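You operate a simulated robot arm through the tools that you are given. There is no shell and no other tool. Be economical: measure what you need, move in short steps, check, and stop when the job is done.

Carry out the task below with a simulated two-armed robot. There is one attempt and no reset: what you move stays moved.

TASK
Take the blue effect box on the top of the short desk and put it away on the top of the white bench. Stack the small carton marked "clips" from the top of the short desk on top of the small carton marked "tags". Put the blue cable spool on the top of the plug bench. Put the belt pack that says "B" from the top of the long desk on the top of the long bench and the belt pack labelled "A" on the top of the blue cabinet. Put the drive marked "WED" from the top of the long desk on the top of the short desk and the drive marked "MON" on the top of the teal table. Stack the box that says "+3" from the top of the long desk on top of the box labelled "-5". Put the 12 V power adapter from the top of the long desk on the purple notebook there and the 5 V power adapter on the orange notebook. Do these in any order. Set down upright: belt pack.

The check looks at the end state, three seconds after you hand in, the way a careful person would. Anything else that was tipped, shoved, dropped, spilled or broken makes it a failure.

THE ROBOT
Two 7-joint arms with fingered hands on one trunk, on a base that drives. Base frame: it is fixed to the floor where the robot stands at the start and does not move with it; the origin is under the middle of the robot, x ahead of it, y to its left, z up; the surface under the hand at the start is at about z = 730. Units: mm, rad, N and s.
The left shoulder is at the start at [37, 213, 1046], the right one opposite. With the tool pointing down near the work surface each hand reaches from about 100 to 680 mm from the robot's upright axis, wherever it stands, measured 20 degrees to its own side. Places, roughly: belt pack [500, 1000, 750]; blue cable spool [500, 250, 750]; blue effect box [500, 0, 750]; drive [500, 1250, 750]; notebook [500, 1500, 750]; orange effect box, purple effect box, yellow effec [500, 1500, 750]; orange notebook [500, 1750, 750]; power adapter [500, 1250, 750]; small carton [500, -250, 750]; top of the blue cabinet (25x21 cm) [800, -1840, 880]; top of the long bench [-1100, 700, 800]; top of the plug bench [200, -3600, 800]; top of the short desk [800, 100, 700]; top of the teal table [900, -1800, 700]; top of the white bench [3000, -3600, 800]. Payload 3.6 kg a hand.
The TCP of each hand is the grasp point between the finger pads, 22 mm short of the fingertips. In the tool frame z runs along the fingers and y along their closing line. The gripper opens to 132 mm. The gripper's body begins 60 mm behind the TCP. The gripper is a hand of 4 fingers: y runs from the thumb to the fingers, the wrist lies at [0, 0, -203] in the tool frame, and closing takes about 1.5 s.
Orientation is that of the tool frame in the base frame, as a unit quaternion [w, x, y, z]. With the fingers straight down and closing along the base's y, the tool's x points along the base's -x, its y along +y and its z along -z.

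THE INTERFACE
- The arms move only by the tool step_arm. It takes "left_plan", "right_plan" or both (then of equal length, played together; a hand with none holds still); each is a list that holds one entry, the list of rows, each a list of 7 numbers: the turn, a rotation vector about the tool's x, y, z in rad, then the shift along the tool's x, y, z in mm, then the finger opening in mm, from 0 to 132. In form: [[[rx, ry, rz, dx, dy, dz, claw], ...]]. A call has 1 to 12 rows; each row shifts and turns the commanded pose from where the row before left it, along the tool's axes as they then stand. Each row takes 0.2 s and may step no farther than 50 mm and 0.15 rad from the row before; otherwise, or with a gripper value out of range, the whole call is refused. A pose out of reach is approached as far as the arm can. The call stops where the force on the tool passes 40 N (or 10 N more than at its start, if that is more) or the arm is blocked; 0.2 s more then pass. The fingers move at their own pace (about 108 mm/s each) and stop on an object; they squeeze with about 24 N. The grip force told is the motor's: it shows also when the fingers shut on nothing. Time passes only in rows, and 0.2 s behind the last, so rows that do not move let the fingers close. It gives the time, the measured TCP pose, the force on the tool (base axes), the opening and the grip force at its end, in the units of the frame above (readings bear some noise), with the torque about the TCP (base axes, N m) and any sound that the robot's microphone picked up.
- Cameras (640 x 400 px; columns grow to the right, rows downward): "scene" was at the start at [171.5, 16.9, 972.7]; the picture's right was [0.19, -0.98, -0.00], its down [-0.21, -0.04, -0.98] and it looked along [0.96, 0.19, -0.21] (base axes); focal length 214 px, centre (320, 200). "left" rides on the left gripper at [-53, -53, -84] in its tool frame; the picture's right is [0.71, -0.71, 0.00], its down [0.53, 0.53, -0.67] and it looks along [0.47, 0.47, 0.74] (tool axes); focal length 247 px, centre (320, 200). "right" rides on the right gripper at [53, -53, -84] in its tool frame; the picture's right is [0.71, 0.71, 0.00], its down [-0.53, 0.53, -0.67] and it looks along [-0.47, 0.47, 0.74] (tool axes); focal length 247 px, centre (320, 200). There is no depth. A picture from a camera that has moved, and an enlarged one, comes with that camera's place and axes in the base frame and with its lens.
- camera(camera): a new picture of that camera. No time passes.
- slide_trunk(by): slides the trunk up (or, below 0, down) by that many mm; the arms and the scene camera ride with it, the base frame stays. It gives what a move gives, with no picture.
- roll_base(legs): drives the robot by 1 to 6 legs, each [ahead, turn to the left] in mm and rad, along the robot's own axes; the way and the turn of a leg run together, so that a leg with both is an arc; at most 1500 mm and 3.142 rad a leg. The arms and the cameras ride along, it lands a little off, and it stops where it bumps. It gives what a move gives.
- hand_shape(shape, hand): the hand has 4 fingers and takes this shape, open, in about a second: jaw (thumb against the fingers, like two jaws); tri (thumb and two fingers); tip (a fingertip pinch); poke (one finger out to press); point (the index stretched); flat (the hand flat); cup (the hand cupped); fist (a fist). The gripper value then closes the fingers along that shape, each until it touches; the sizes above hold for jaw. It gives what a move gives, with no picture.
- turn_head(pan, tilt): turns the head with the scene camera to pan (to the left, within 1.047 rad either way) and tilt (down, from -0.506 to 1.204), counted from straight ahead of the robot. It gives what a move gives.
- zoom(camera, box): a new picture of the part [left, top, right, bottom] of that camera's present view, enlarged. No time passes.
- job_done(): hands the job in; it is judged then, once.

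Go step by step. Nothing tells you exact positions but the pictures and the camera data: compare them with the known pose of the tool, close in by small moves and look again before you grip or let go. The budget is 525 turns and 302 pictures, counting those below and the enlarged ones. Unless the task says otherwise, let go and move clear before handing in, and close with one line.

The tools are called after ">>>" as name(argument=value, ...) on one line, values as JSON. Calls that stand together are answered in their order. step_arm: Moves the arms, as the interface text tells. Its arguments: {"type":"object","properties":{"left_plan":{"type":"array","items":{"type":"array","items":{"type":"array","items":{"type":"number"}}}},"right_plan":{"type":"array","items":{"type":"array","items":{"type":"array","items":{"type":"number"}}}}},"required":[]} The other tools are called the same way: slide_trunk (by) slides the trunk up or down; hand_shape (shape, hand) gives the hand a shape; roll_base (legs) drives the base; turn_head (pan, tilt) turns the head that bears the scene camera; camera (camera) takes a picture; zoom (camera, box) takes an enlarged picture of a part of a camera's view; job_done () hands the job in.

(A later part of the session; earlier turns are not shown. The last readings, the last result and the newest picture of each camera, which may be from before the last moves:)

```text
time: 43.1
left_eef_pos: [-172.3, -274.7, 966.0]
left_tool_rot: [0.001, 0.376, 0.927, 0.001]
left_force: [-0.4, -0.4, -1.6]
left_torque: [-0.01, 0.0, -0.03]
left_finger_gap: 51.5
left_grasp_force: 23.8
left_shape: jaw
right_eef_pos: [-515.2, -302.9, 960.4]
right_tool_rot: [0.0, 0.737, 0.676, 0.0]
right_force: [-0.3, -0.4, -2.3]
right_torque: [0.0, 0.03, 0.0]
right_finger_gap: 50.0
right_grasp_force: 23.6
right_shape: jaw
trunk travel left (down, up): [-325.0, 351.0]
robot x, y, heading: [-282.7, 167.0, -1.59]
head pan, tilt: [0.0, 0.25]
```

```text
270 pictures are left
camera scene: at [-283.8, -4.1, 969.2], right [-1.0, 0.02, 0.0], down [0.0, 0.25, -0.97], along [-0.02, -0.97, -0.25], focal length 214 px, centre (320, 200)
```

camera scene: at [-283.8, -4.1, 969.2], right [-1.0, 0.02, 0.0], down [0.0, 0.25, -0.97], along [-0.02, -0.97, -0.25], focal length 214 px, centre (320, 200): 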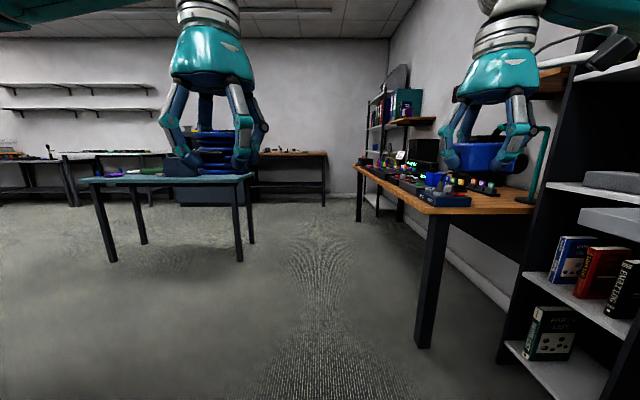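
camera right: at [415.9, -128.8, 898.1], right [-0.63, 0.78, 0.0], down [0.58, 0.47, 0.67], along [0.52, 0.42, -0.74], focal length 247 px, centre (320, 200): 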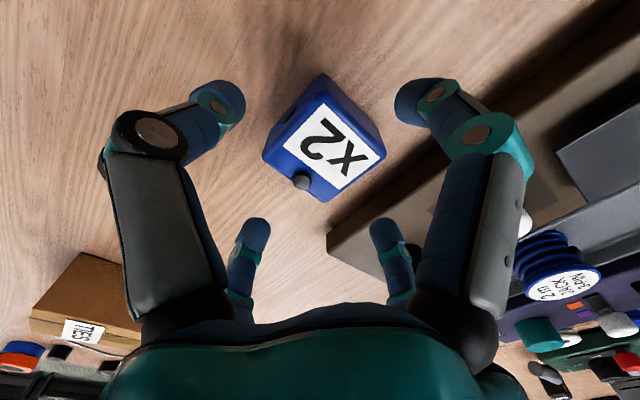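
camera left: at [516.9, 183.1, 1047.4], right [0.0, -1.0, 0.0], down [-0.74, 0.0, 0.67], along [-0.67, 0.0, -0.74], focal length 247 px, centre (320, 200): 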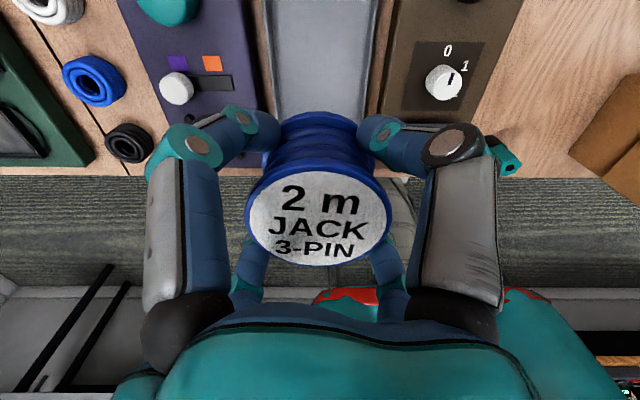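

The path is clear down the middle. The plug bench is the wooden one ahead (right end near x≈-400, front y≈-3400). Driving forward.

>>> roll_base(legs=[[1500, 0.0], [1000, 0.05]])

>>> turn_head(pan=0.3, tilt=0.3)

>>> camera(camera="scene")

```text
time: 55.3
left_eef_pos: [-140.3, -2767.1, 965.2]
left_tool_rot: [0.002, 0.354, 0.935, 0.001]
left_force: [0.3, 0.1, -1.9]
left_torque: [0.01, -0.01, -0.02]
left_finger_gap: 51.4
left_grasp_force: 24.2
left_shape: jaw
right_eef_pos: [-479.5, -2810.9, 960.2]
right_tool_rot: [0.0, 0.721, 0.692, 0.0]
right_force: [0.0, -0.3, -1.2]
right_torque: [0.02, 0.02, 0.01]
right_finger_gap: 50.0
right_grasp_force: 24.4
right_shape: jaw
trunk travel left (down, up): [-325.0, 351.0]
robot x, y, heading: [-268.6, -2326.6, -1.546]
head pan, tilt: [0.0, 0.25]
```

```text
time: 56.1
left_eef_pos: [-140.8, -2766.6, 966.7]
left_tool_rot: [0.002, 0.354, 0.935, 0.001]
left_force: [0.0, -0.5, -1.1]
left_torque: [-0.01, 0.03, 0.03]
left_finger_gap: 51.3
left_grasp_force: 23.8
left_shape: jaw
right_eef_pos: [-480.0, -2810.8, 961.7]
right_tool_rot: [0.001, 0.721, 0.693, 0.0]
right_force: [-0.2, 0.2, -1.1]
right_torque: [-0.01, 0.02, 0.03]
right_finger_gap: 49.8
right_grasp_force: 23.5
right_shape: jaw
trunk travel left (down, up): [-325.0, 351.0]
robot x, y, heading: [-267.4, -2328.4, -1.54]
head pan, tilt: [0.3, 0.3]
```

```text
269 pictures are left
camera scene: at [-235.2, -2497.3, 964.6], right [-0.95, -0.32, 0.0], down [-0.09, 0.28, -0.95], along [0.3, -0.9, -0.3], focal length 214 px, centre (320, 200)
```

scene: 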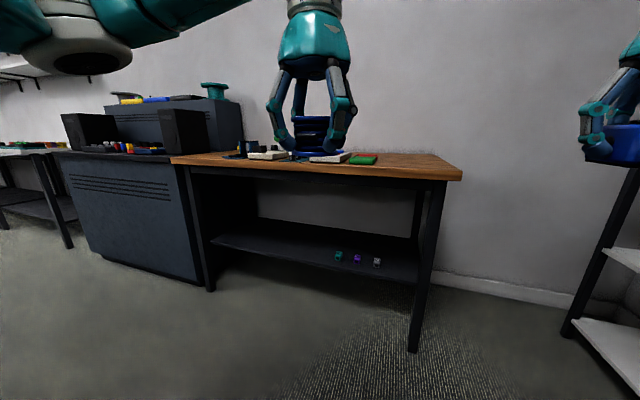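

Plug bench front edge is at y≈-3330, spanning x≈-450…850, with free space at its right portion. Driving closer.

>>> roll_base(legs=[[560, -0.03]])

>>> turn_head(pan=0.3, tilt=0.5)

>>> camera(camera="scene")

```text
time: 59.4
left_eef_pos: [-152.5, -3331.2, 966.8]
left_tool_rot: [0.001, 0.371, 0.929, 0.001]
left_force: [-0.3, -0.3, -0.6]
left_torque: [0.02, 0.02, -0.01]
left_finger_gap: 51.4
left_grasp_force: 23.7
left_shape: jaw
right_eef_pos: [-492.3, -3363.5, 960.6]
right_tool_rot: [0.0, 0.733, 0.68, 0.0]
right_force: [0.9, -0.8, -2.3]
right_torque: [0.03, 0.02, -0.03]
right_finger_gap: 49.7
right_grasp_force: 23.6
right_shape: jaw
trunk travel left (down, up): [-325.0, 351.0]
robot x, y, heading: [-265.0, -2890.7, -1.584]
head pan, tilt: [0.3, 0.3]
```

```text
time: 60.1
left_eef_pos: [-151.7, -3331.2, 966.9]
left_tool_rot: [0.001, 0.371, 0.929, 0.0]
left_force: [0.0, -0.5, -1.6]
left_torque: [0.0, 0.02, 0.02]
left_finger_gap: 51.5
left_grasp_force: 24.6
left_shape: jaw
right_eef_pos: [-492.0, -3362.9, 961.0]
right_tool_rot: [0.001, 0.734, 0.68, -0.001]
right_force: [-0.9, 0.8, -1.7]
right_torque: [0.03, -0.01, -0.02]
right_finger_gap: 49.6
right_grasp_force: 24.1
right_shape: jaw
trunk travel left (down, up): [-325.0, 351.0]
robot x, y, heading: [-262.7, -2892.6, -1.583]
head pan, tilt: [0.3, 0.499]
```

```text
268 pictures are left
camera scene: at [-236.9, -3055.5, 946.3], right [-0.96, -0.29, 0.0], down [-0.14, 0.46, -0.88], along [0.25, -0.84, -0.48], focal length 214 px, centre (320, 200)
```

scene: 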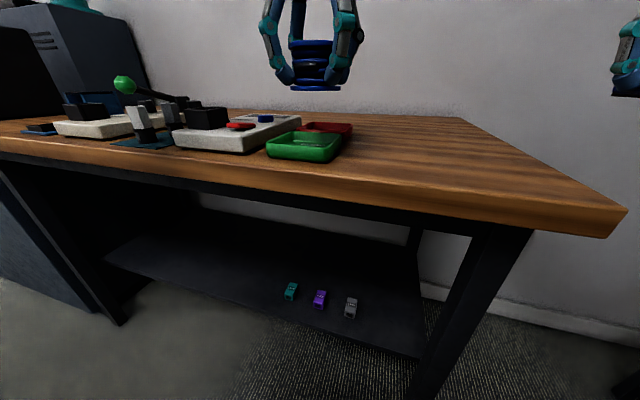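

Free area right of the green tray; target for the spool is (-245,-3481). Moving over and partly down.

>>> step_arm(left_plan=[[[0, 0, 0, -9, -43.2, 0, 30], [0, 0, 0, -9, -43.2, 0, 30], [0, 0, 0, -9, -43.2, 0, 30], [0, 0, 0, -9, -43.2, 0, 30], [0, 0, 0, 0, 0, 40, 30], [0, 0, 0, 0, 0, 40, 30], [0, 0, 0, 0, 0, 25, 30], [0, 0, 0, 0, 0, 0, 30]]])

>>> camera(camera="scene")

>>> camera(camera="left")

```text
time: 61.7
left_eef_pos: [-246.8, -3481.0, 876.8]
left_tool_rot: [-0.001, 0.371, 0.929, -0.008]
left_force: [1.2, 6.5, 19.6]
left_torque: [0.12, -0.04, 0.0]
left_finger_gap: 52.4
left_grasp_force: 23.9
left_shape: jaw
right_eef_pos: [-492.8, -3361.7, 963.2]
right_tool_rot: [0.001, 0.733, 0.68, -0.001]
right_force: [0.1, -0.6, -1.7]
right_torque: [0.04, -0.03, 0.02]
right_finger_gap: 49.7
right_grasp_force: 23.5
right_shape: jaw
trunk travel left (down, up): [-325.0, 351.0]
robot x, y, heading: [-262.8, -2883.0, -1.582]
head pan, tilt: [0.3, 0.499]
stopped in row 8 (left hand): the force on the tool passed its limit at 44 N (the readings are from after the stop); the commanded pose is now the measured one
```

```text
267 pictures are left
camera scene: at [-237.0, -3054.6, 946.6], right [-0.96, -0.29, 0.0], down [-0.14, 0.46, -0.88], along [0.25, -0.84, -0.48], focal length 214 px, centre (320, 200)
```

scene: 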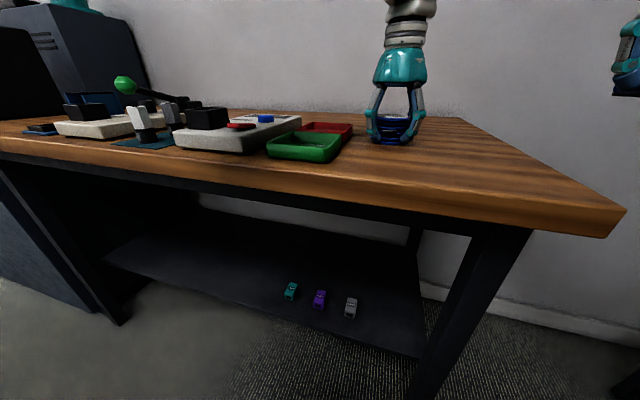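

```text
266 pictures are left
camera left: at [-244.2, -3556.2, 961.4], right [-1.0, -0.03, 0.01], down [-0.01, 0.75, 0.66], along [-0.02, 0.66, -0.75], focal length 247 px, centre (320, 200)
```

left: 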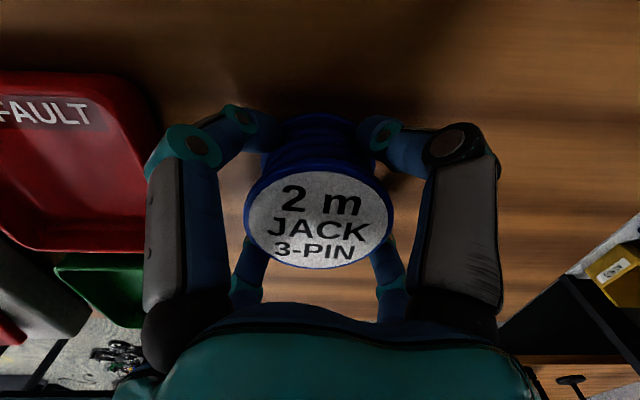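

Contact came early: the bench is about z≈848. The spool rests on it, so I'll open modestly and lift away.

>>> step_arm(left_plan=[[[0, 0, 0, 0, 0, -1.5, 60], [0, 0, 0, 0, 0, 0, 74], [0, 0, 0, 0, 0, 0, 74], [0, 0, 0, 0, 0, -20, 74], [0, 0, 0, 0, 0, -40, 74], [0, 0, 0, 0, 0, -40, 74]]])

>>> camera(camera="scene")

>>> camera(camera="left")

```text
time: 63.1
left_eef_pos: [-244.4, -3478.4, 976.4]
left_tool_rot: [-0.001, 0.371, 0.929, -0.008]
left_force: [-0.4, -0.3, -0.2]
left_torque: [0.01, -0.01, 0.0]
left_finger_gap: 73.4
left_grasp_force: 0.0
left_shape: jaw
right_eef_pos: [-492.3, -3361.5, 963.2]
right_tool_rot: [0.001, 0.733, 0.68, -0.002]
right_force: [-0.3, 0.0, -1.7]
right_torque: [0.01, 0.0, -0.02]
right_finger_gap: 50.1
right_grasp_force: 24.1
right_shape: jaw
trunk travel left (down, up): [-325.0, 351.0]
robot x, y, heading: [-259.4, -2891.5, -1.577]
head pan, tilt: [0.3, 0.499]
```

```text
265 pictures are left
camera scene: at [-237.1, -3055.1, 946.3], right [-0.96, -0.29, 0.0], down [-0.14, 0.46, -0.88], along [0.25, -0.84, -0.48], focal length 214 px, centre (320, 200)
```

scene: 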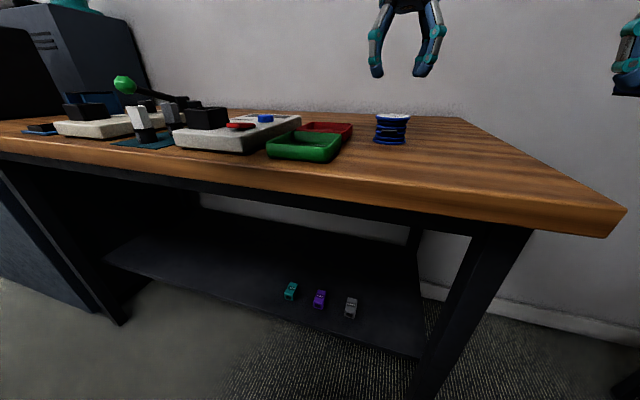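

```text
264 pictures are left
camera left: at [-242.3, -3554.5, 1060.5], right [-1.0, -0.03, 0.01], down [-0.02, 0.75, 0.66], along [-0.02, 0.66, -0.75], focal length 247 px, centre (320, 200)
```

left: 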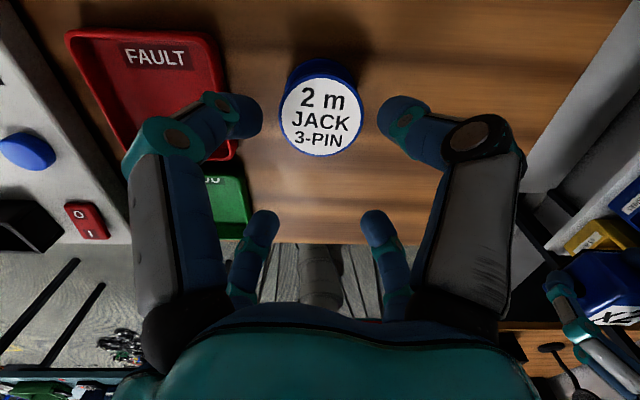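

Spool is down. Tucking the left arm, then backing off, turning left and heading along y≈-2640 towards the white bench.

>>> step_arm(left_plan=[[[0, 0, 0, 30, 32, 0, 100], [0, 0, 0, 30, 32, 0, 132], [0, 0, 0, 30, 32, 0, 132]]])

>>> roll_base(legs=[[-250, 0], [0, 1.57]])

>>> turn_head(pan=0, tilt=0.2)

>>> camera(camera="scene")

```text
time: 63.9
left_eef_pos: [-243.2, -3348.4, 975.2]
left_tool_rot: [0.0, 0.37, 0.929, -0.008]
left_force: [0.1, 0.3, 0.6]
left_torque: [0.0, 0.05, -0.01]
left_finger_gap: 132.0
left_grasp_force: 0.1
left_shape: jaw
right_eef_pos: [-492.5, -3361.9, 963.9]
right_tool_rot: [0.001, 0.733, 0.681, -0.001]
right_force: [-0.8, -0.2, -1.5]
right_torque: [0.0, 0.01, 0.01]
right_finger_gap: 50.0
right_grasp_force: 23.8
right_shape: jaw
trunk travel left (down, up): [-325.0, 351.0]
robot x, y, heading: [-262.7, -2887.7, -1.579]
head pan, tilt: [0.3, 0.499]
```

```text
time: 68.9
left_eef_pos: [197.1, -2716.3, 975.5]
left_tool_rot: [0.004, -0.296, 0.955, -0.006]
left_force: [-0.9, -0.2, -0.4]
left_torque: [-0.02, 0.03, 0.01]
left_finger_gap: 131.8
left_grasp_force: 0.0
left_shape: jaw
right_eef_pos: [158.7, -2962.1, 962.2]
right_tool_rot: [0.001, 0.141, 0.99, -0.002]
right_force: [0.1, -0.1, -1.5]
right_torque: [-0.01, 0.03, 0.01]
right_finger_gap: 49.6
right_grasp_force: 24.1
right_shape: jaw
trunk travel left (down, up): [-325.0, 351.0]
robot x, y, heading: [-275.7, -2709.2, -0.172]
head pan, tilt: [0.3, 0.499]
stopped in leg 2: the robot was blocked; the commanded pose is now the measured one
```

```text
time: 69.7
left_eef_pos: [196.5, -2717.2, 976.1]
left_tool_rot: [0.004, -0.296, 0.955, -0.006]
left_force: [0.5, -0.5, -0.1]
left_torque: [0.02, 0.0, 0.0]
left_finger_gap: 132.0
left_grasp_force: 0.0
left_shape: jaw
right_eef_pos: [158.5, -2963.1, 963.3]
right_tool_rot: [0.001, 0.141, 0.99, -0.001]
right_force: [-0.1, -1.2, -1.3]
right_torque: [0.01, 0.01, -0.01]
right_finger_gap: 49.9
right_grasp_force: 23.6
right_shape: jaw
trunk travel left (down, up): [-325.0, 351.0]
robot x, y, heading: [-274.0, -2708.0, -0.182]
head pan, tilt: [0.0, 0.201]
```

```text
263 pictures are left
camera scene: at [-103.0, -2736.4, 973.8], right [-0.17, -0.98, 0.0], down [-0.2, 0.04, -0.98], along [0.96, -0.17, -0.2], focal length 214 px, centre (320, 200)
```

scene: 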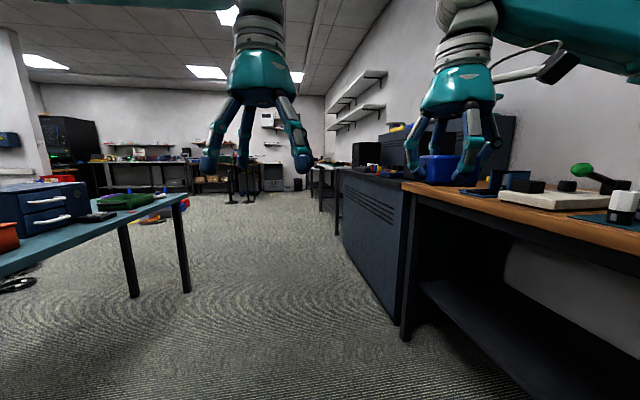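

Blocked near the end of the turn (rear likely near the wall bench). I'll arc forward, then go along the corridor between the teal table and the console.

>>> roll_base(legs=[[400, 0.2], [1500, 0], [500, 0]])

>>> turn_head(pan=-0.5, tilt=0.3)

>>> camera(camera="scene")

```text
time: 81.8
left_eef_pos: [2597.7, -2620.9, 975.7]
left_tool_rot: [0.005, -0.381, 0.925, -0.006]
left_force: [0.8, 0.2, 0.0]
left_torque: [-0.02, -0.02, 0.03]
left_finger_gap: 131.9
left_grasp_force: 0.0
left_shape: jaw
right_eef_pos: [2605.0, -2868.7, 963.7]
right_tool_rot: [0.001, 0.052, 0.999, -0.001]
right_force: [0.0, 0.0, -1.0]
right_torque: [0.04, 0.02, -0.04]
right_finger_gap: 50.2
right_grasp_force: 24.1
right_shape: jaw
trunk travel left (down, up): [-325.0, 351.0]
robot x, y, heading: [2131.9, -2700.6, 0.006]
head pan, tilt: [0.0, 0.201]
```

```text
time: 82.8
left_eef_pos: [2596.5, -2620.0, 976.0]
left_tool_rot: [0.005, -0.381, 0.925, -0.006]
left_force: [0.6, 0.0, 0.8]
left_torque: [-0.02, 0.01, -0.03]
left_finger_gap: 131.8
left_grasp_force: 0.1
left_shape: jaw
right_eef_pos: [2605.2, -2869.0, 964.1]
right_tool_rot: [0.0, 0.051, 0.999, -0.001]
right_force: [-0.8, 0.4, -1.3]
right_torque: [-0.02, 0.02, 0.0]
right_finger_gap: 49.7
right_grasp_force: 23.4
right_shape: jaw
trunk travel left (down, up): [-325.0, 351.0]
robot x, y, heading: [2133.6, -2693.9, 0.006]
head pan, tilt: [-0.499, 0.3]
```

```text
262 pictures are left
camera scene: at [2295.4, -2738.9, 964.6], right [-0.47, -0.88, 0.0], down [-0.26, 0.14, -0.95], along [0.84, -0.45, -0.3], focal length 214 px, centre (320, 200)
```

scene: 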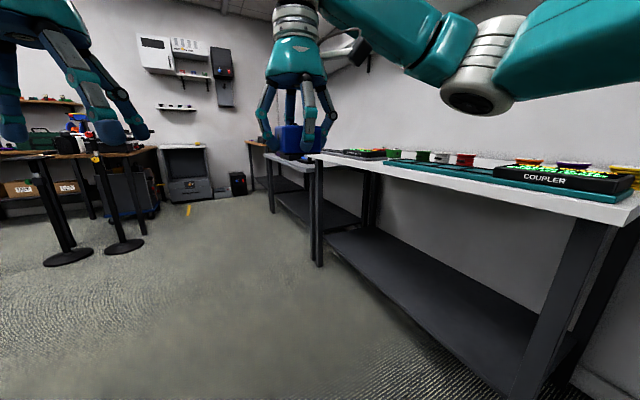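

The white bench is on the right, front edge near y≈-3400, x≈2400–3550. Driving ahead, turning to face it.

>>> roll_base(legs=[[750, 0], [0, -1.575]])

>>> turn_head(pan=0, tilt=0.4)

>>> camera(camera="scene")

```text
time: 89.5
left_eef_pos: [3154.9, -3073.2, 976.7]
left_tool_rot: [0.001, 0.165, 0.986, -0.008]
left_force: [-0.5, 0.4, 0.5]
left_torque: [0.0, 0.01, 0.01]
left_finger_gap: 132.1
left_grasp_force: 0.0
left_shape: jaw
right_eef_pos: [2934.5, -3189.1, 964.1]
right_tool_rot: [0.0, 0.572, 0.82, -0.001]
right_force: [0.5, -0.7, -1.9]
right_torque: [0.0, 0.01, 0.02]
right_finger_gap: 49.6
right_grasp_force: 23.4
right_shape: jaw
trunk travel left (down, up): [-325.0, 351.0]
robot x, y, heading: [2929.7, -2658.0, -1.148]
head pan, tilt: [-0.499, 0.3]
stopped in leg 2: the robot was blocked; the commanded pose is now the measured one
```

```text
time: 90.4
left_eef_pos: [3155.5, -3073.0, 977.7]
left_tool_rot: [0.002, 0.165, 0.986, -0.007]
left_force: [0.0, 0.1, -0.6]
left_torque: [-0.02, 0.0, 0.02]
left_finger_gap: 131.8
left_grasp_force: 0.0
left_shape: jaw
right_eef_pos: [2935.2, -3189.6, 966.0]
right_tool_rot: [0.001, 0.572, 0.82, -0.001]
right_force: [0.0, 0.4, -1.1]
right_torque: [0.0, -0.02, 0.04]
right_finger_gap: 49.7
right_grasp_force: 23.6
right_shape: jaw
trunk travel left (down, up): [-325.0, 351.0]
robot x, y, heading: [2929.2, -2661.7, -1.151]
head pan, tilt: [0.0, 0.4]
```

```text
261 pictures are left
camera scene: at [3001.4, -2818.3, 955.4], right [-0.91, -0.41, 0.0], down [-0.16, 0.36, -0.92], along [0.38, -0.84, -0.39], focal length 214 px, centre (320, 200)
```

scene: 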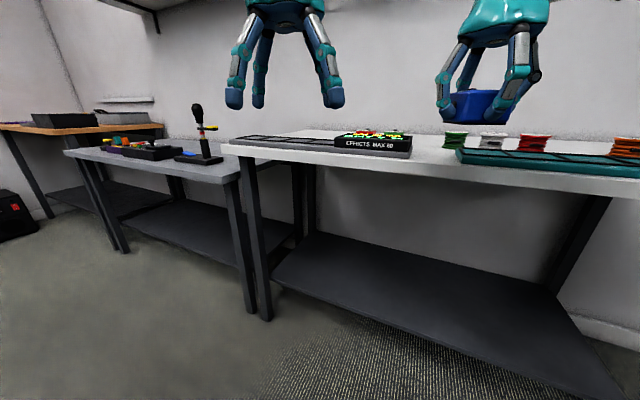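

Blocked again in what looks like open floor; I'll look to the sides and down to see what is close.

>>> turn_head(pan=1.04, tilt=0.7)

>>> camera(camera="scene")

>>> turn_head(pan=-1.04, tilt=0.7)

>>> camera(camera="scene")

```text
time: 91.7
left_eef_pos: [3154.3, -3074.3, 978.0]
left_tool_rot: [0.001, 0.165, 0.986, -0.008]
left_force: [-0.2, 1.0, -0.2]
left_torque: [0.0, -0.04, -0.04]
left_finger_gap: 131.9
left_grasp_force: 0.0
left_shape: jaw
right_eef_pos: [2933.8, -3189.3, 965.2]
right_tool_rot: [0.001, 0.572, 0.82, -0.002]
right_force: [-1.1, 0.2, -1.3]
right_torque: [-0.03, -0.01, -0.03]
right_finger_gap: 49.5
right_grasp_force: 23.7
right_shape: jaw
trunk travel left (down, up): [-325.0, 351.0]
robot x, y, heading: [2933.1, -2661.0, -1.148]
head pan, tilt: [1.04, 0.7]
```

```text
260 pictures are left
camera scene: at [3048.0, -2742.9, 928.6], right [-0.11, -0.99, 0.0], down [-0.64, 0.07, -0.76], along [0.76, -0.08, -0.64], focal length 214 px, centre (320, 200)
```

scene: 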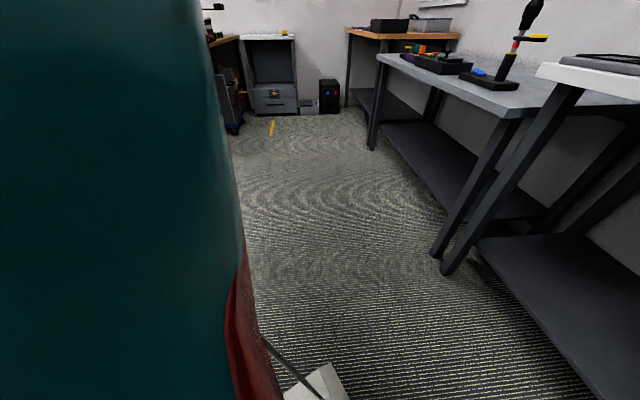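

```text
time: 93.7
left_eef_pos: [3154.4, -3072.2, 977.5]
left_tool_rot: [0.001, 0.165, 0.986, -0.007]
left_force: [-0.1, 0.1, 0.1]
left_torque: [0.0, -0.01, -0.02]
left_finger_gap: 132.1
left_grasp_force: 0.1
left_shape: jaw
right_eef_pos: [2934.9, -3188.7, 965.6]
right_tool_rot: [0.001, 0.571, 0.821, -0.001]
right_force: [-0.4, 0.1, -2.0]
right_torque: [0.01, 0.01, 0.01]
right_finger_gap: 49.7
right_grasp_force: 24.3
right_shape: jaw
trunk travel left (down, up): [-325.0, 351.0]
robot x, y, heading: [2928.6, -2662.8, -1.149]
head pan, tilt: [-1.04, 0.7]
```

```text
259 pictures are left
camera scene: at [2914.4, -2803.1, 928.6], right [-0.82, 0.58, 0.0], down [0.37, 0.53, -0.76], along [-0.44, -0.62, -0.64], focal length 214 px, centre (320, 200)
```

scene: 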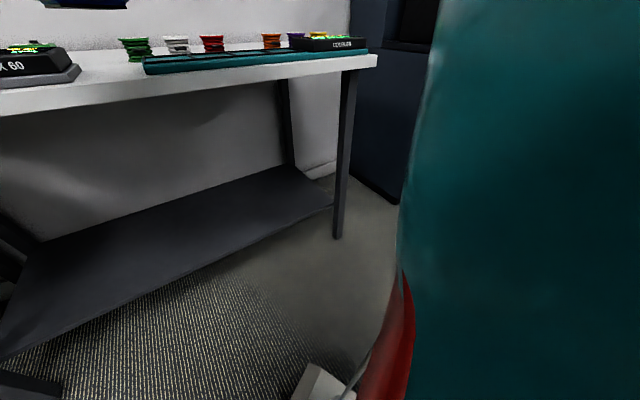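

Nothing is near, so long single turns seem to stall on their own; I'll use smaller turn legs. Left part of the bench edge between the "Effects" mixer and green spool looks free.

>>> roll_base(legs=[[0, -0.42]])

>>> turn_head(pan=0, tilt=0.4)

>>> camera(camera="scene")

```text
time: 95.4
left_eef_pos: [2966.8, -3130.5, 976.8]
left_tool_rot: [-0.001, 0.366, 0.931, -0.008]
left_force: [-0.4, -0.4, -0.5]
left_torque: [-0.01, -0.01, -0.01]
left_finger_gap: 131.7
left_grasp_force: 0.0
left_shape: jaw
right_eef_pos: [2720.2, -3146.7, 964.6]
right_tool_rot: [0.001, 0.73, 0.684, -0.003]
right_force: [-0.6, 0.0, -1.2]
right_torque: [-0.01, 0.05, -0.02]
right_finger_gap: 49.5
right_grasp_force: 24.0
right_shape: jaw
trunk travel left (down, up): [-325.0, 351.0]
robot x, y, heading: [2955.0, -2665.1, -1.562]
head pan, tilt: [-1.04, 0.7]
```

```text
time: 96.7
left_eef_pos: [2968.3, -3130.2, 977.3]
left_tool_rot: [0.0, 0.367, 0.93, -0.008]
left_force: [0.2, -0.3, -0.3]
left_torque: [0.02, -0.01, 0.0]
left_finger_gap: 131.9
left_grasp_force: 0.1
left_shape: jaw
right_eef_pos: [2719.0, -3145.7, 965.8]
right_tool_rot: [-0.001, 0.731, 0.683, -0.002]
right_force: [-1.1, 0.4, -0.9]
right_torque: [0.03, -0.03, 0.01]
right_finger_gap: 49.6
right_grasp_force: 23.2
right_shape: jaw
trunk travel left (down, up): [-325.0, 351.0]
robot x, y, heading: [2954.5, -2663.6, -1.564]
head pan, tilt: [0.0, 0.4]
```

```text
258 pictures are left
camera scene: at [2954.5, -2833.9, 955.3], right [-1.0, -0.01, 0.0], down [0.0, 0.39, -0.92], along [0.01, -0.92, -0.39], focal length 214 px, centre (320, 200)
```

scene: 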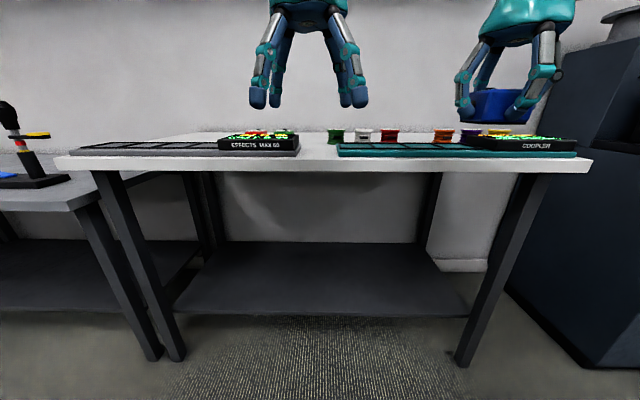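

Bench top ~z 817; there's a gap of ~95 mm at x≈2955 between the mixer strips. Driving closer to see depth.

>>> roll_base(legs=[[250, 0]])

>>> turn_head(pan=0, tilt=0.6)

>>> camera(camera="scene")

>>> camera(camera="left")

```text
time: 98.5
left_eef_pos: [2973.3, -3386.5, 976.6]
left_tool_rot: [-0.001, 0.365, 0.931, -0.007]
left_force: [0.3, 0.0, 0.7]
left_torque: [-0.03, -0.02, 0.0]
left_finger_gap: 132.1
left_grasp_force: 0.1
left_shape: jaw
right_eef_pos: [2724.2, -3403.3, 965.0]
right_tool_rot: [0.0, 0.729, 0.684, -0.002]
right_force: [0.3, 0.4, -1.6]
right_torque: [0.04, 0.03, -0.01]
right_finger_gap: 49.5
right_grasp_force: 24.1
right_shape: jaw
trunk travel left (down, up): [-325.0, 351.0]
robot x, y, heading: [2953.0, -2918.4, -1.551]
head pan, tilt: [0.0, 0.4]
```

```text
time: 99.2
left_eef_pos: [2972.4, -3386.8, 978.2]
left_tool_rot: [0.0, 0.365, 0.931, -0.007]
left_force: [-0.3, 0.0, 0.5]
left_torque: [0.01, 0.02, 0.02]
left_finger_gap: 132.5
left_grasp_force: 0.1
left_shape: jaw
right_eef_pos: [2724.4, -3403.2, 964.8]
right_tool_rot: [0.001, 0.729, 0.685, -0.002]
right_force: [-0.1, 0.3, -2.1]
right_torque: [0.02, 0.01, 0.01]
right_finger_gap: 49.5
right_grasp_force: 23.9
right_shape: jaw
trunk travel left (down, up): [-325.0, 351.0]
robot x, y, heading: [2950.2, -2915.8, -1.56]
head pan, tilt: [0.0, 0.6]
```

```text
257 pictures are left
camera scene: at [2957.9, -3085.4, 937.2], right [-1.0, -0.01, 0.0], down [-0.01, 0.57, -0.82], along [0.01, -0.82, -0.57], focal length 214 px, centre (320, 200)
```

scene: 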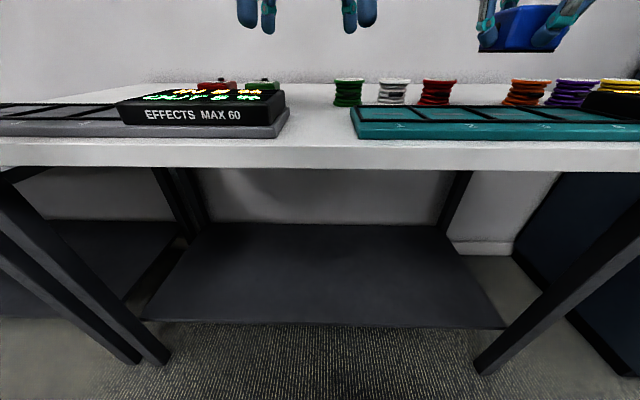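

```text
256 pictures are left
camera left: at [2975.5, -3460.8, 1062.1], right [-1.0, -0.04, 0.01], down [-0.02, 0.75, 0.66], along [-0.03, 0.66, -0.75], focal length 247 px, centre (320, 200)
```

left: 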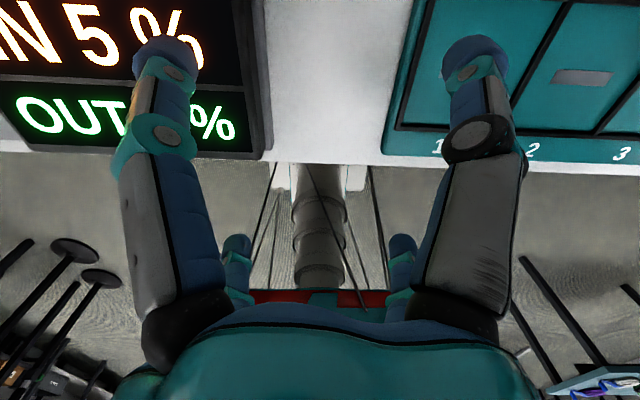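

Combining views: bench top ≈ z 851, front edge y≈-3330, gap x 2911–3030. I'll move the left hand aside and bring the blue box over (2970,-3425).

>>> step_arm(left_plan=[[[0, 0, 0, -33, 30.6, -10, 132], [0, 0, 0, -33, 30.6, -10, 132], [0, 0, 0, -33, 30.6, -10, 132], [0, 0, 0, -33, 30.6, -10, 132]]])

>>> step_arm(right_plan=[[[0, 0, 0, -2, 41.2, 0, 30], [0, 0, 0, -2, 41.2, 0, 30], [0, 0, 0, -2, 41.2, 0, 30], [0, 0, 0, -2, 41.2, 0, 30], [0, 0, 0, -2, 41.2, 0, 30], [0, 0, 0, -2, 41.2, 0, 30], [0, 0, 0, 0, 0, 30, 30], [0, 0, 0, 0, 0, 20, 30], [0, 0, 0, 0, 0, 0, 30]]])

>>> camera(camera="scene")

>>> camera(camera="right")

```text
time: 100.2
left_eef_pos: [3153.4, -3384.4, 1016.8]
left_tool_rot: [-0.001, 0.365, 0.931, -0.008]
left_force: [0.5, 1.3, -1.3]
left_torque: [-0.03, 0.01, -0.02]
left_finger_gap: 132.0
left_grasp_force: 0.1
left_shape: jaw
right_eef_pos: [2724.6, -3401.6, 966.7]
right_tool_rot: [0.0, 0.729, 0.684, -0.002]
right_force: [-0.1, -0.5, -2.1]
right_torque: [0.01, -0.01, 0.0]
right_finger_gap: 49.5
right_grasp_force: 24.0
right_shape: jaw
trunk travel left (down, up): [-325.0, 351.0]
robot x, y, heading: [2956.2, -2912.5, -1.558]
head pan, tilt: [0.0, 0.6]
```

```text
time: 102.2
left_eef_pos: [3151.5, -3385.9, 1017.2]
left_tool_rot: [-0.001, 0.365, 0.931, -0.008]
left_force: [-0.2, 0.0, 0.9]
left_torque: [-0.03, -0.02, 0.0]
left_finger_gap: 132.1
left_grasp_force: 0.0
left_shape: jaw
right_eef_pos: [2969.5, -3429.9, 916.1]
right_tool_rot: [0.001, 0.729, 0.685, -0.001]
right_force: [-0.8, -0.4, -1.2]
right_torque: [0.01, 0.01, 0.02]
right_finger_gap: 49.8
right_grasp_force: 24.0
right_shape: jaw
trunk travel left (down, up): [-325.0, 351.0]
robot x, y, heading: [2952.9, -2919.0, -1.559]
head pan, tilt: [0.0, 0.6]
```

```text
255 pictures are left
camera scene: at [2958.1, -3085.3, 937.1], right [-1.0, -0.01, 0.0], down [-0.01, 0.57, -0.82], along [0.01, -0.82, -0.57], focal length 214 px, centre (320, 200)
```

scene: 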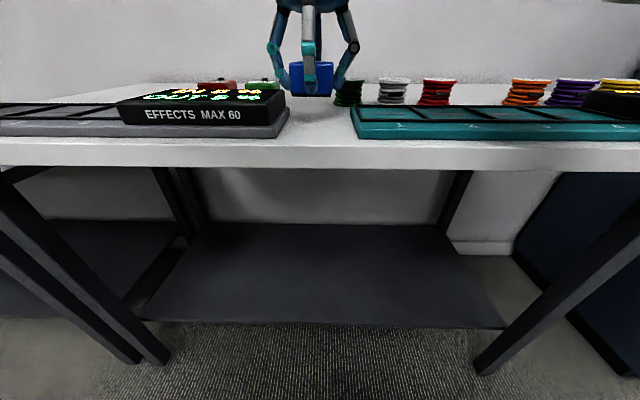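

```text
254 pictures are left
camera right: at [2920.2, -3373.5, 999.4], right [0.75, 0.66, 0.0], down [0.49, -0.56, 0.67], along [0.44, -0.5, -0.74], focal length 247 px, centre (320, 200)
```

right: 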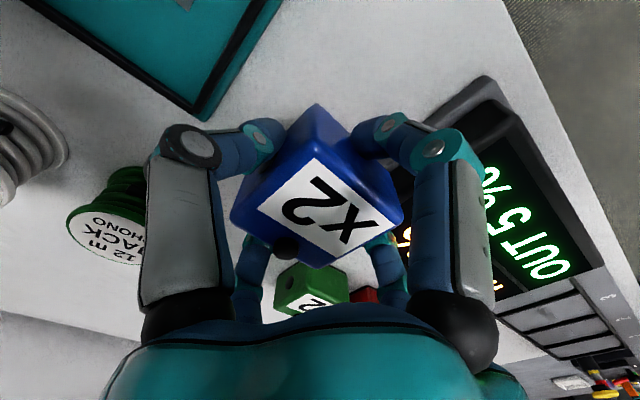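

Position clear of neighbours. Lowering in small steps to contact.

>>> step_arm(right_plan=[[[0, 0, 0, 0, 0, 20, 30], [0, 0, 0, 0, 0, 7, 30], [0, 0, 0, 0, 0, 3, 30], [0, 0, 0, 0, 0, 0, 30]]])

>>> camera(camera="scene")

```text
time: 102.9
left_eef_pos: [3151.8, -3383.9, 1018.3]
left_tool_rot: [0.0, 0.364, 0.931, -0.008]
left_force: [-0.2, -0.2, 0.0]
left_torque: [0.02, 0.01, -0.01]
left_finger_gap: 132.2
left_grasp_force: 0.1
left_shape: jaw
right_eef_pos: [2967.9, -3431.9, 897.5]
right_tool_rot: [0.008, 0.73, 0.684, -0.003]
right_force: [-9.9, 5.8, 13.5]
right_torque: [-0.01, -0.64, 0.26]
right_finger_gap: 50.1
right_grasp_force: 23.8
right_shape: jaw
trunk travel left (down, up): [-325.0, 351.0]
robot x, y, heading: [2952.0, -2918.1, -1.554]
head pan, tilt: [0.0, 0.6]
stopped in row 3 (right hand): the force on the tool passed its limit at 44 N (the readings are from after the stop); the commanded pose is now the measured one
```

```text
253 pictures are left
camera scene: at [2957.1, -3084.1, 937.4], right [-1.0, -0.01, 0.0], down [-0.01, 0.56, -0.83], along [0.01, -0.83, -0.56], focal length 214 px, centre (320, 200)
```

scene: 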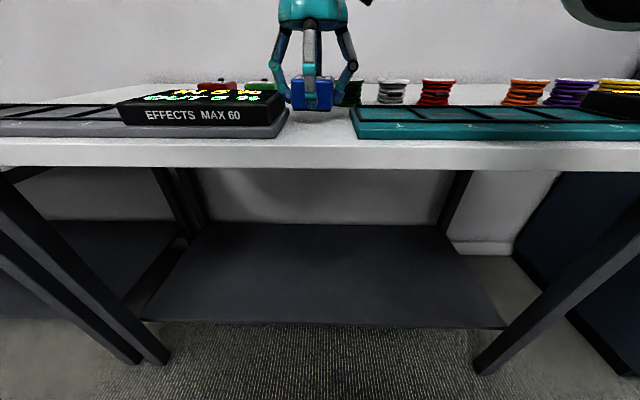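

The fingers touched the mixer's side (gap too narrow); nothing appears displaced. I'll raise and look for a roomier spot at the left-back of the bench.

>>> step_arm(right_plan=[[[0, 0, 0, 0, 0, -30, 30], [0, 0, 0, 0, 0, -50, 30], [0, 0, 0, 0, 0, -50, 30]]])

>>> turn_head(pan=0.5, tilt=0.4)

>>> slide_trunk(by=250)

>>> camera(camera="scene")

>>> camera(camera="left")

```text
time: 103.7
left_eef_pos: [3151.6, -3385.2, 1018.5]
left_tool_rot: [0.0, 0.365, 0.931, -0.008]
left_force: [0.2, 0.4, -0.4]
left_torque: [-0.01, 0.01, 0.0]
left_finger_gap: 132.2
left_grasp_force: 0.1
left_shape: jaw
right_eef_pos: [2966.2, -3430.2, 1027.7]
right_tool_rot: [0.007, 0.729, 0.684, -0.003]
right_force: [0.3, 0.3, -1.2]
right_torque: [0.01, 0.01, -0.02]
right_finger_gap: 49.9
right_grasp_force: 24.1
right_shape: jaw
trunk travel left (down, up): [-325.0, 351.0]
robot x, y, heading: [2953.8, -2919.5, -1.559]
head pan, tilt: [0.0, 0.6]
```

```text
time: 104.7
left_eef_pos: [3152.2, -3385.2, 1017.5]
left_tool_rot: [0.0, 0.365, 0.931, -0.008]
left_force: [0.1, 0.2, -1.2]
left_torque: [-0.01, -0.04, 0.02]
left_finger_gap: 132.1
left_grasp_force: 0.0
left_shape: jaw
right_eef_pos: [2967.0, -3431.5, 1025.8]
right_tool_rot: [0.006, 0.73, 0.683, -0.003]
right_force: [-0.6, 0.7, -1.6]
right_torque: [-0.01, -0.01, -0.02]
right_finger_gap: 49.9
right_grasp_force: 24.5
right_shape: jaw
trunk travel left (down, up): [-325.0, 351.0]
robot x, y, heading: [2955.9, -2923.1, -1.559]
head pan, tilt: [0.499, 0.4]
```

```text
time: 107.2
left_eef_pos: [3151.5, -3385.5, 1268.5]
left_tool_rot: [0.0, 0.365, 0.931, -0.008]
left_force: [-0.1, -0.9, 0.0]
left_torque: [-0.03, -0.01, 0.0]
left_finger_gap: 132.1
left_grasp_force: 0.1
left_shape: jaw
right_eef_pos: [2969.5, -3430.8, 1274.6]
right_tool_rot: [0.007, 0.73, 0.683, -0.003]
right_force: [-0.3, -0.2, -1.6]
right_torque: [-0.01, -0.02, 0.0]
right_finger_gap: 50.1
right_grasp_force: 23.9
right_shape: jaw
trunk travel left (down, up): [-575.0, 101.0]
robot x, y, heading: [2956.8, -2918.1, -1.554]
head pan, tilt: [0.499, 0.4]
```

```text
252 pictures are left
camera scene: at [3002.2, -3075.6, 1210.4], right [-0.87, -0.49, 0.0], down [-0.19, 0.34, -0.92], along [0.45, -0.8, -0.39], focal length 214 px, centre (320, 200)
```

scene: 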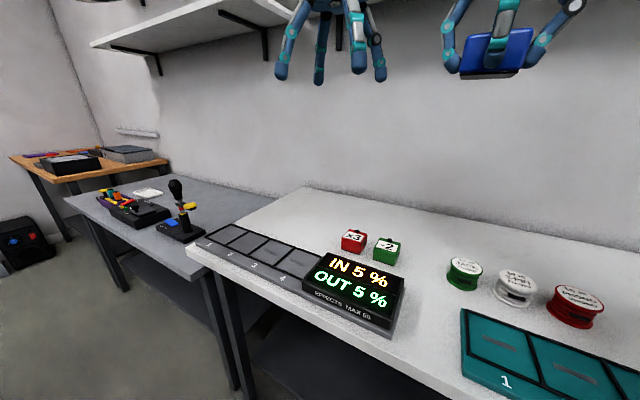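

```text
251 pictures are left
camera left: at [3154.8, -3461.2, 1351.8], right [-1.0, -0.04, 0.01], down [-0.02, 0.75, 0.66], along [-0.03, 0.66, -0.75], focal length 247 px, centre (320, 200)
```

left: 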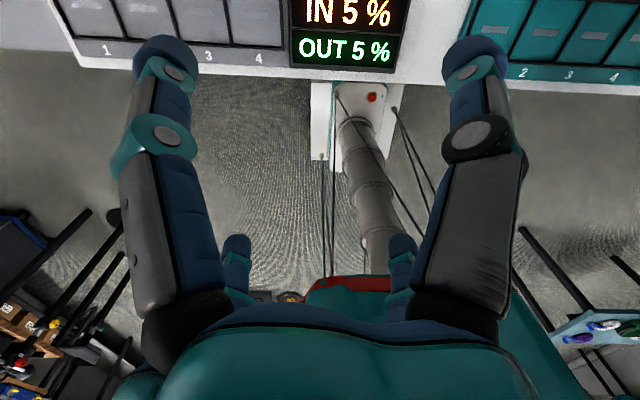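

From above, a good open spot is near (2983,-3520), between mixer back, green box and green spool. Lowering the trunk back and moving there at height for a check.

>>> slide_trunk(by=-200)

>>> step_arm(right_plan=[[[0, 0, 0, -44, 8, 0, 30], [0, 0, 0, -43, 8, 0, 30], [0, 0, 0, 0, 0, 40, 30], [0, 0, 0, 0, 0, 40, 30], [0, 0, 0, 0, 0, 40, 30], [0, 0, 0, 0, 0, 0, 30]]])

>>> camera(camera="right")

>>> camera(camera="scene")

```text
time: 109.4
left_eef_pos: [3151.4, -3385.8, 1068.9]
left_tool_rot: [0.0, 0.365, 0.931, -0.009]
left_force: [-0.3, 0.4, -0.8]
left_torque: [0.01, -0.02, 0.0]
left_finger_gap: 131.9
left_grasp_force: 0.2
left_shape: jaw
right_eef_pos: [2970.5, -3431.0, 1075.9]
right_tool_rot: [0.006, 0.73, 0.683, -0.003]
right_force: [-0.2, 0.8, -1.6]
right_torque: [0.02, -0.03, 0.0]
right_finger_gap: 50.0
right_grasp_force: 23.7
right_shape: jaw
trunk travel left (down, up): [-375.0, 301.0]
robot x, y, heading: [2952.8, -2919.2, -1.554]
head pan, tilt: [0.499, 0.4]
```

```text
time: 110.8
left_eef_pos: [3151.3, -3384.3, 1066.8]
left_tool_rot: [-0.001, 0.365, 0.931, -0.008]
left_force: [-0.7, -0.2, -0.6]
left_torque: [-0.01, -0.03, 0.0]
left_finger_gap: 132.1
left_grasp_force: 0.0
left_shape: jaw
right_eef_pos: [2969.5, -3486.0, 952.5]
right_tool_rot: [0.007, 0.729, 0.684, -0.004]
right_force: [-0.5, 0.1, -2.3]
right_torque: [0.02, 0.0, 0.01]
right_finger_gap: 49.7
right_grasp_force: 24.2
right_shape: jaw
right hand out of reach, approached as far as the arm can: row 2
trunk travel left (down, up): [-375.0, 301.0]
robot x, y, heading: [2955.1, -2918.7, -1.551]
head pan, tilt: [0.499, 0.4]
```

```text
250 pictures are left
camera right: at [2919.0, -3427.8, 1035.7], right [0.75, 0.66, -0.01], down [0.49, -0.55, 0.68], along [0.44, -0.51, -0.73], focal length 247 px, centre (320, 200)
```

right: 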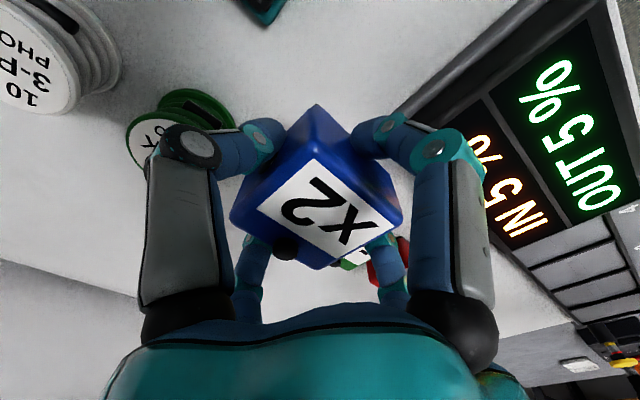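

```text
249 pictures are left
camera scene: at [3002.3, -3076.7, 1007.3], right [-0.87, -0.49, 0.0], down [-0.19, 0.34, -0.92], along [0.45, -0.8, -0.39], focal length 214 px, centre (320, 200)
```

scene: 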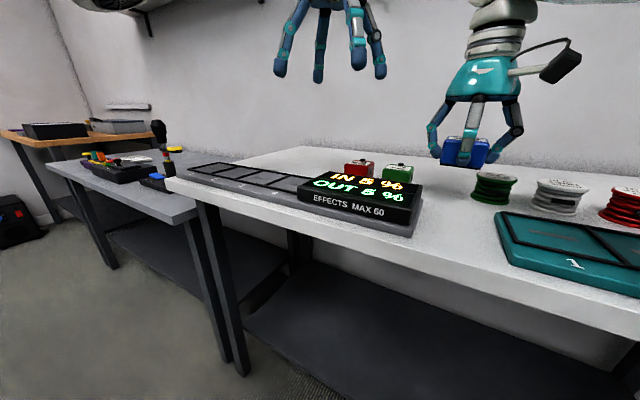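

Out of reach by ~35 mm; driving 40 mm closer.

>>> roll_base(legs=[[45, 0]])

>>> camera(camera="right")

>>> turn_head(pan=0, tilt=0.6)

>>> camera(camera="scene")

```text
time: 111.7
left_eef_pos: [3153.1, -3433.7, 1066.1]
left_tool_rot: [-0.001, 0.364, 0.931, -0.007]
left_force: [0.3, -0.4, 0.2]
left_torque: [0.02, 0.03, 0.0]
left_finger_gap: 132.1
left_grasp_force: 0.0
left_shape: jaw
right_eef_pos: [2968.4, -3533.4, 950.7]
right_tool_rot: [0.006, 0.73, 0.683, -0.002]
right_force: [0.7, -0.4, -1.1]
right_torque: [0.01, -0.01, 0.02]
right_finger_gap: 49.8
right_grasp_force: 23.9
right_shape: jaw
trunk travel left (down, up): [-375.0, 301.0]
robot x, y, heading: [2953.6, -2967.4, -1.554]
head pan, tilt: [0.499, 0.4]
```

```text
248 pictures are left
camera right: at [2919.4, -3476.4, 1033.9], right [0.75, 0.66, 0.0], down [0.49, -0.55, 0.68], along [0.44, -0.51, -0.74], focal length 247 px, centre (320, 200)
```

right: 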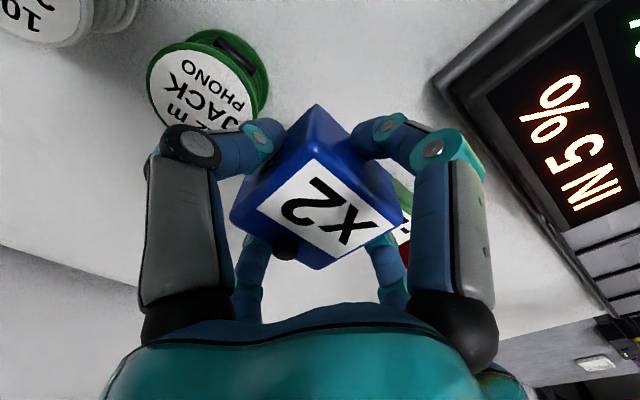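

```text
time: 112.7
left_eef_pos: [3153.1, -3430.4, 1066.8]
left_tool_rot: [-0.001, 0.364, 0.931, -0.008]
left_force: [-0.1, 0.2, 0.6]
left_torque: [0.0, 0.0, -0.01]
left_finger_gap: 132.2
left_grasp_force: 0.1
left_shape: jaw
right_eef_pos: [2968.7, -3531.4, 953.0]
right_tool_rot: [0.006, 0.73, 0.683, -0.003]
right_force: [0.7, 0.2, -2.3]
right_torque: [0.02, -0.02, -0.01]
right_finger_gap: 50.1
right_grasp_force: 23.8
right_shape: jaw
trunk travel left (down, up): [-375.0, 301.0]
robot x, y, heading: [2953.6, -2962.9, -1.555]
head pan, tilt: [0.0, 0.6]
```

```text
247 pictures are left
camera scene: at [2958.7, -3130.0, 989.0], right [-1.0, -0.01, 0.0], down [-0.01, 0.57, -0.82], along [0.01, -0.82, -0.57], focal length 214 px, centre (320, 200)
```

scene: 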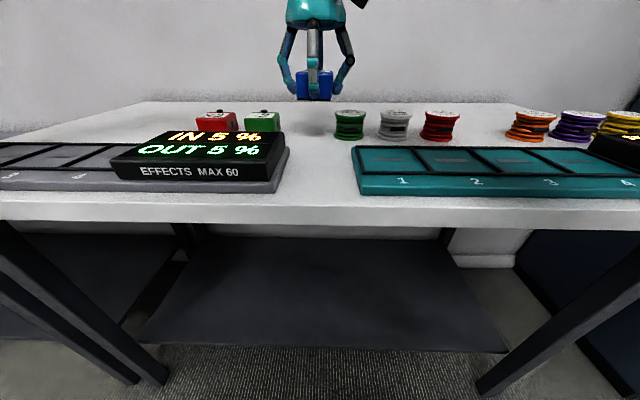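

I'll set it at (2985,-3500), equidistant from the neighbours; shifting and going lower for a check.

>>> step_arm(right_plan=[[[0, 0, 0, 32, 14, 0, 30], [0, 0, 0, 0, 0, 30, 30], [0, 0, 0, 0, 0, 10, 30], [0, 0, 0, 0, 0, 0, 30]]])

>>> zoom(camera="scene", box=[180, 60, 460, 220])

>>> camera(camera="right")

```text
time: 113.7
left_eef_pos: [3152.7, -3431.6, 1069.4]
left_tool_rot: [-0.001, 0.364, 0.931, -0.008]
left_force: [0.4, -0.5, 0.4]
left_torque: [0.01, 0.02, -0.03]
left_finger_gap: 132.0
left_grasp_force: 0.1
left_shape: jaw
right_eef_pos: [2986.9, -3499.4, 911.7]
right_tool_rot: [0.007, 0.73, 0.683, -0.004]
right_force: [0.8, 0.7, -2.2]
right_torque: [0.04, 0.0, -0.02]
right_finger_gap: 49.6
right_grasp_force: 24.5
right_shape: jaw
trunk travel left (down, up): [-375.0, 301.0]
robot x, y, heading: [2954.7, -2962.7, -1.555]
head pan, tilt: [0.0, 0.6]
```

```text
2.29 times, centred on (320, 140) of scene
camera zoom: at [2958.7, -3130.0, 989.0], right [-1.0, -0.01, 0.0], down [-0.01, 0.57, -0.82], along [0.01, -0.82, -0.57], focal length 490 px, centre (320, 337)
```

zoom: 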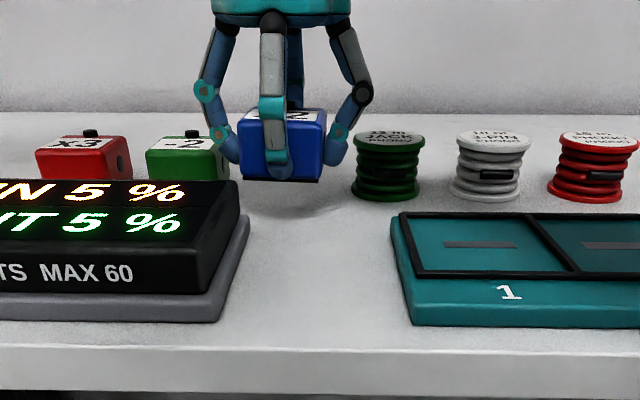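

```text
245 pictures are left
camera right: at [2936.4, -3441.8, 994.6], right [0.75, 0.66, -0.01], down [0.49, -0.55, 0.68], along [0.44, -0.51, -0.74], focal length 247 px, centre (320, 200)
```

right: 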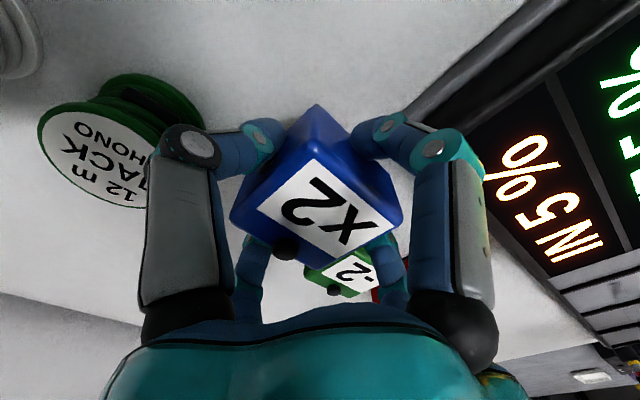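

Clear on all sides. Lowering gently to contact.

>>> step_arm(right_plan=[[[0, 0, 0, 0, 0, 12, 30], [0, 0, 0, 0, 0, 8, 30], [0, 0, 0, 0, 0, 3, 30], [0, 0, 0, 0, 0, 3, 30], [0, 0, 0, 0, 0, 0, 30]]])

>>> zoom(camera="scene", box=[180, 60, 460, 220])

```text
time: 114.8
left_eef_pos: [3153.9, -3431.9, 1067.8]
left_tool_rot: [0.0, 0.364, 0.931, -0.007]
left_force: [0.1, -1.0, -0.8]
left_torque: [0.01, -0.02, 0.02]
left_finger_gap: 131.9
left_grasp_force: 0.1
left_shape: jaw
right_eef_pos: [2986.2, -3500.4, 887.8]
right_tool_rot: [0.006, 0.73, 0.683, -0.002]
right_force: [0.5, -0.2, -1.3]
right_torque: [0.03, 0.02, 0.01]
right_finger_gap: 49.9
right_grasp_force: 23.6
right_shape: jaw
trunk travel left (down, up): [-375.0, 301.0]
robot x, y, heading: [2955.3, -2965.3, -1.555]
head pan, tilt: [0.0, 0.6]
```

```text
2.29 times, centred on (320, 140) of scene
camera zoom: at [2958.6, -3129.8, 989.0], right [-1.0, -0.01, 0.0], down [-0.01, 0.57, -0.82], along [0.01, -0.82, -0.57], focal length 490 px, centre (320, 337)
```

zoom: 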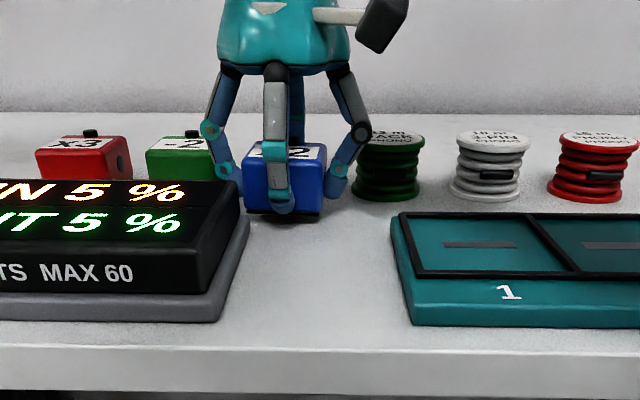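

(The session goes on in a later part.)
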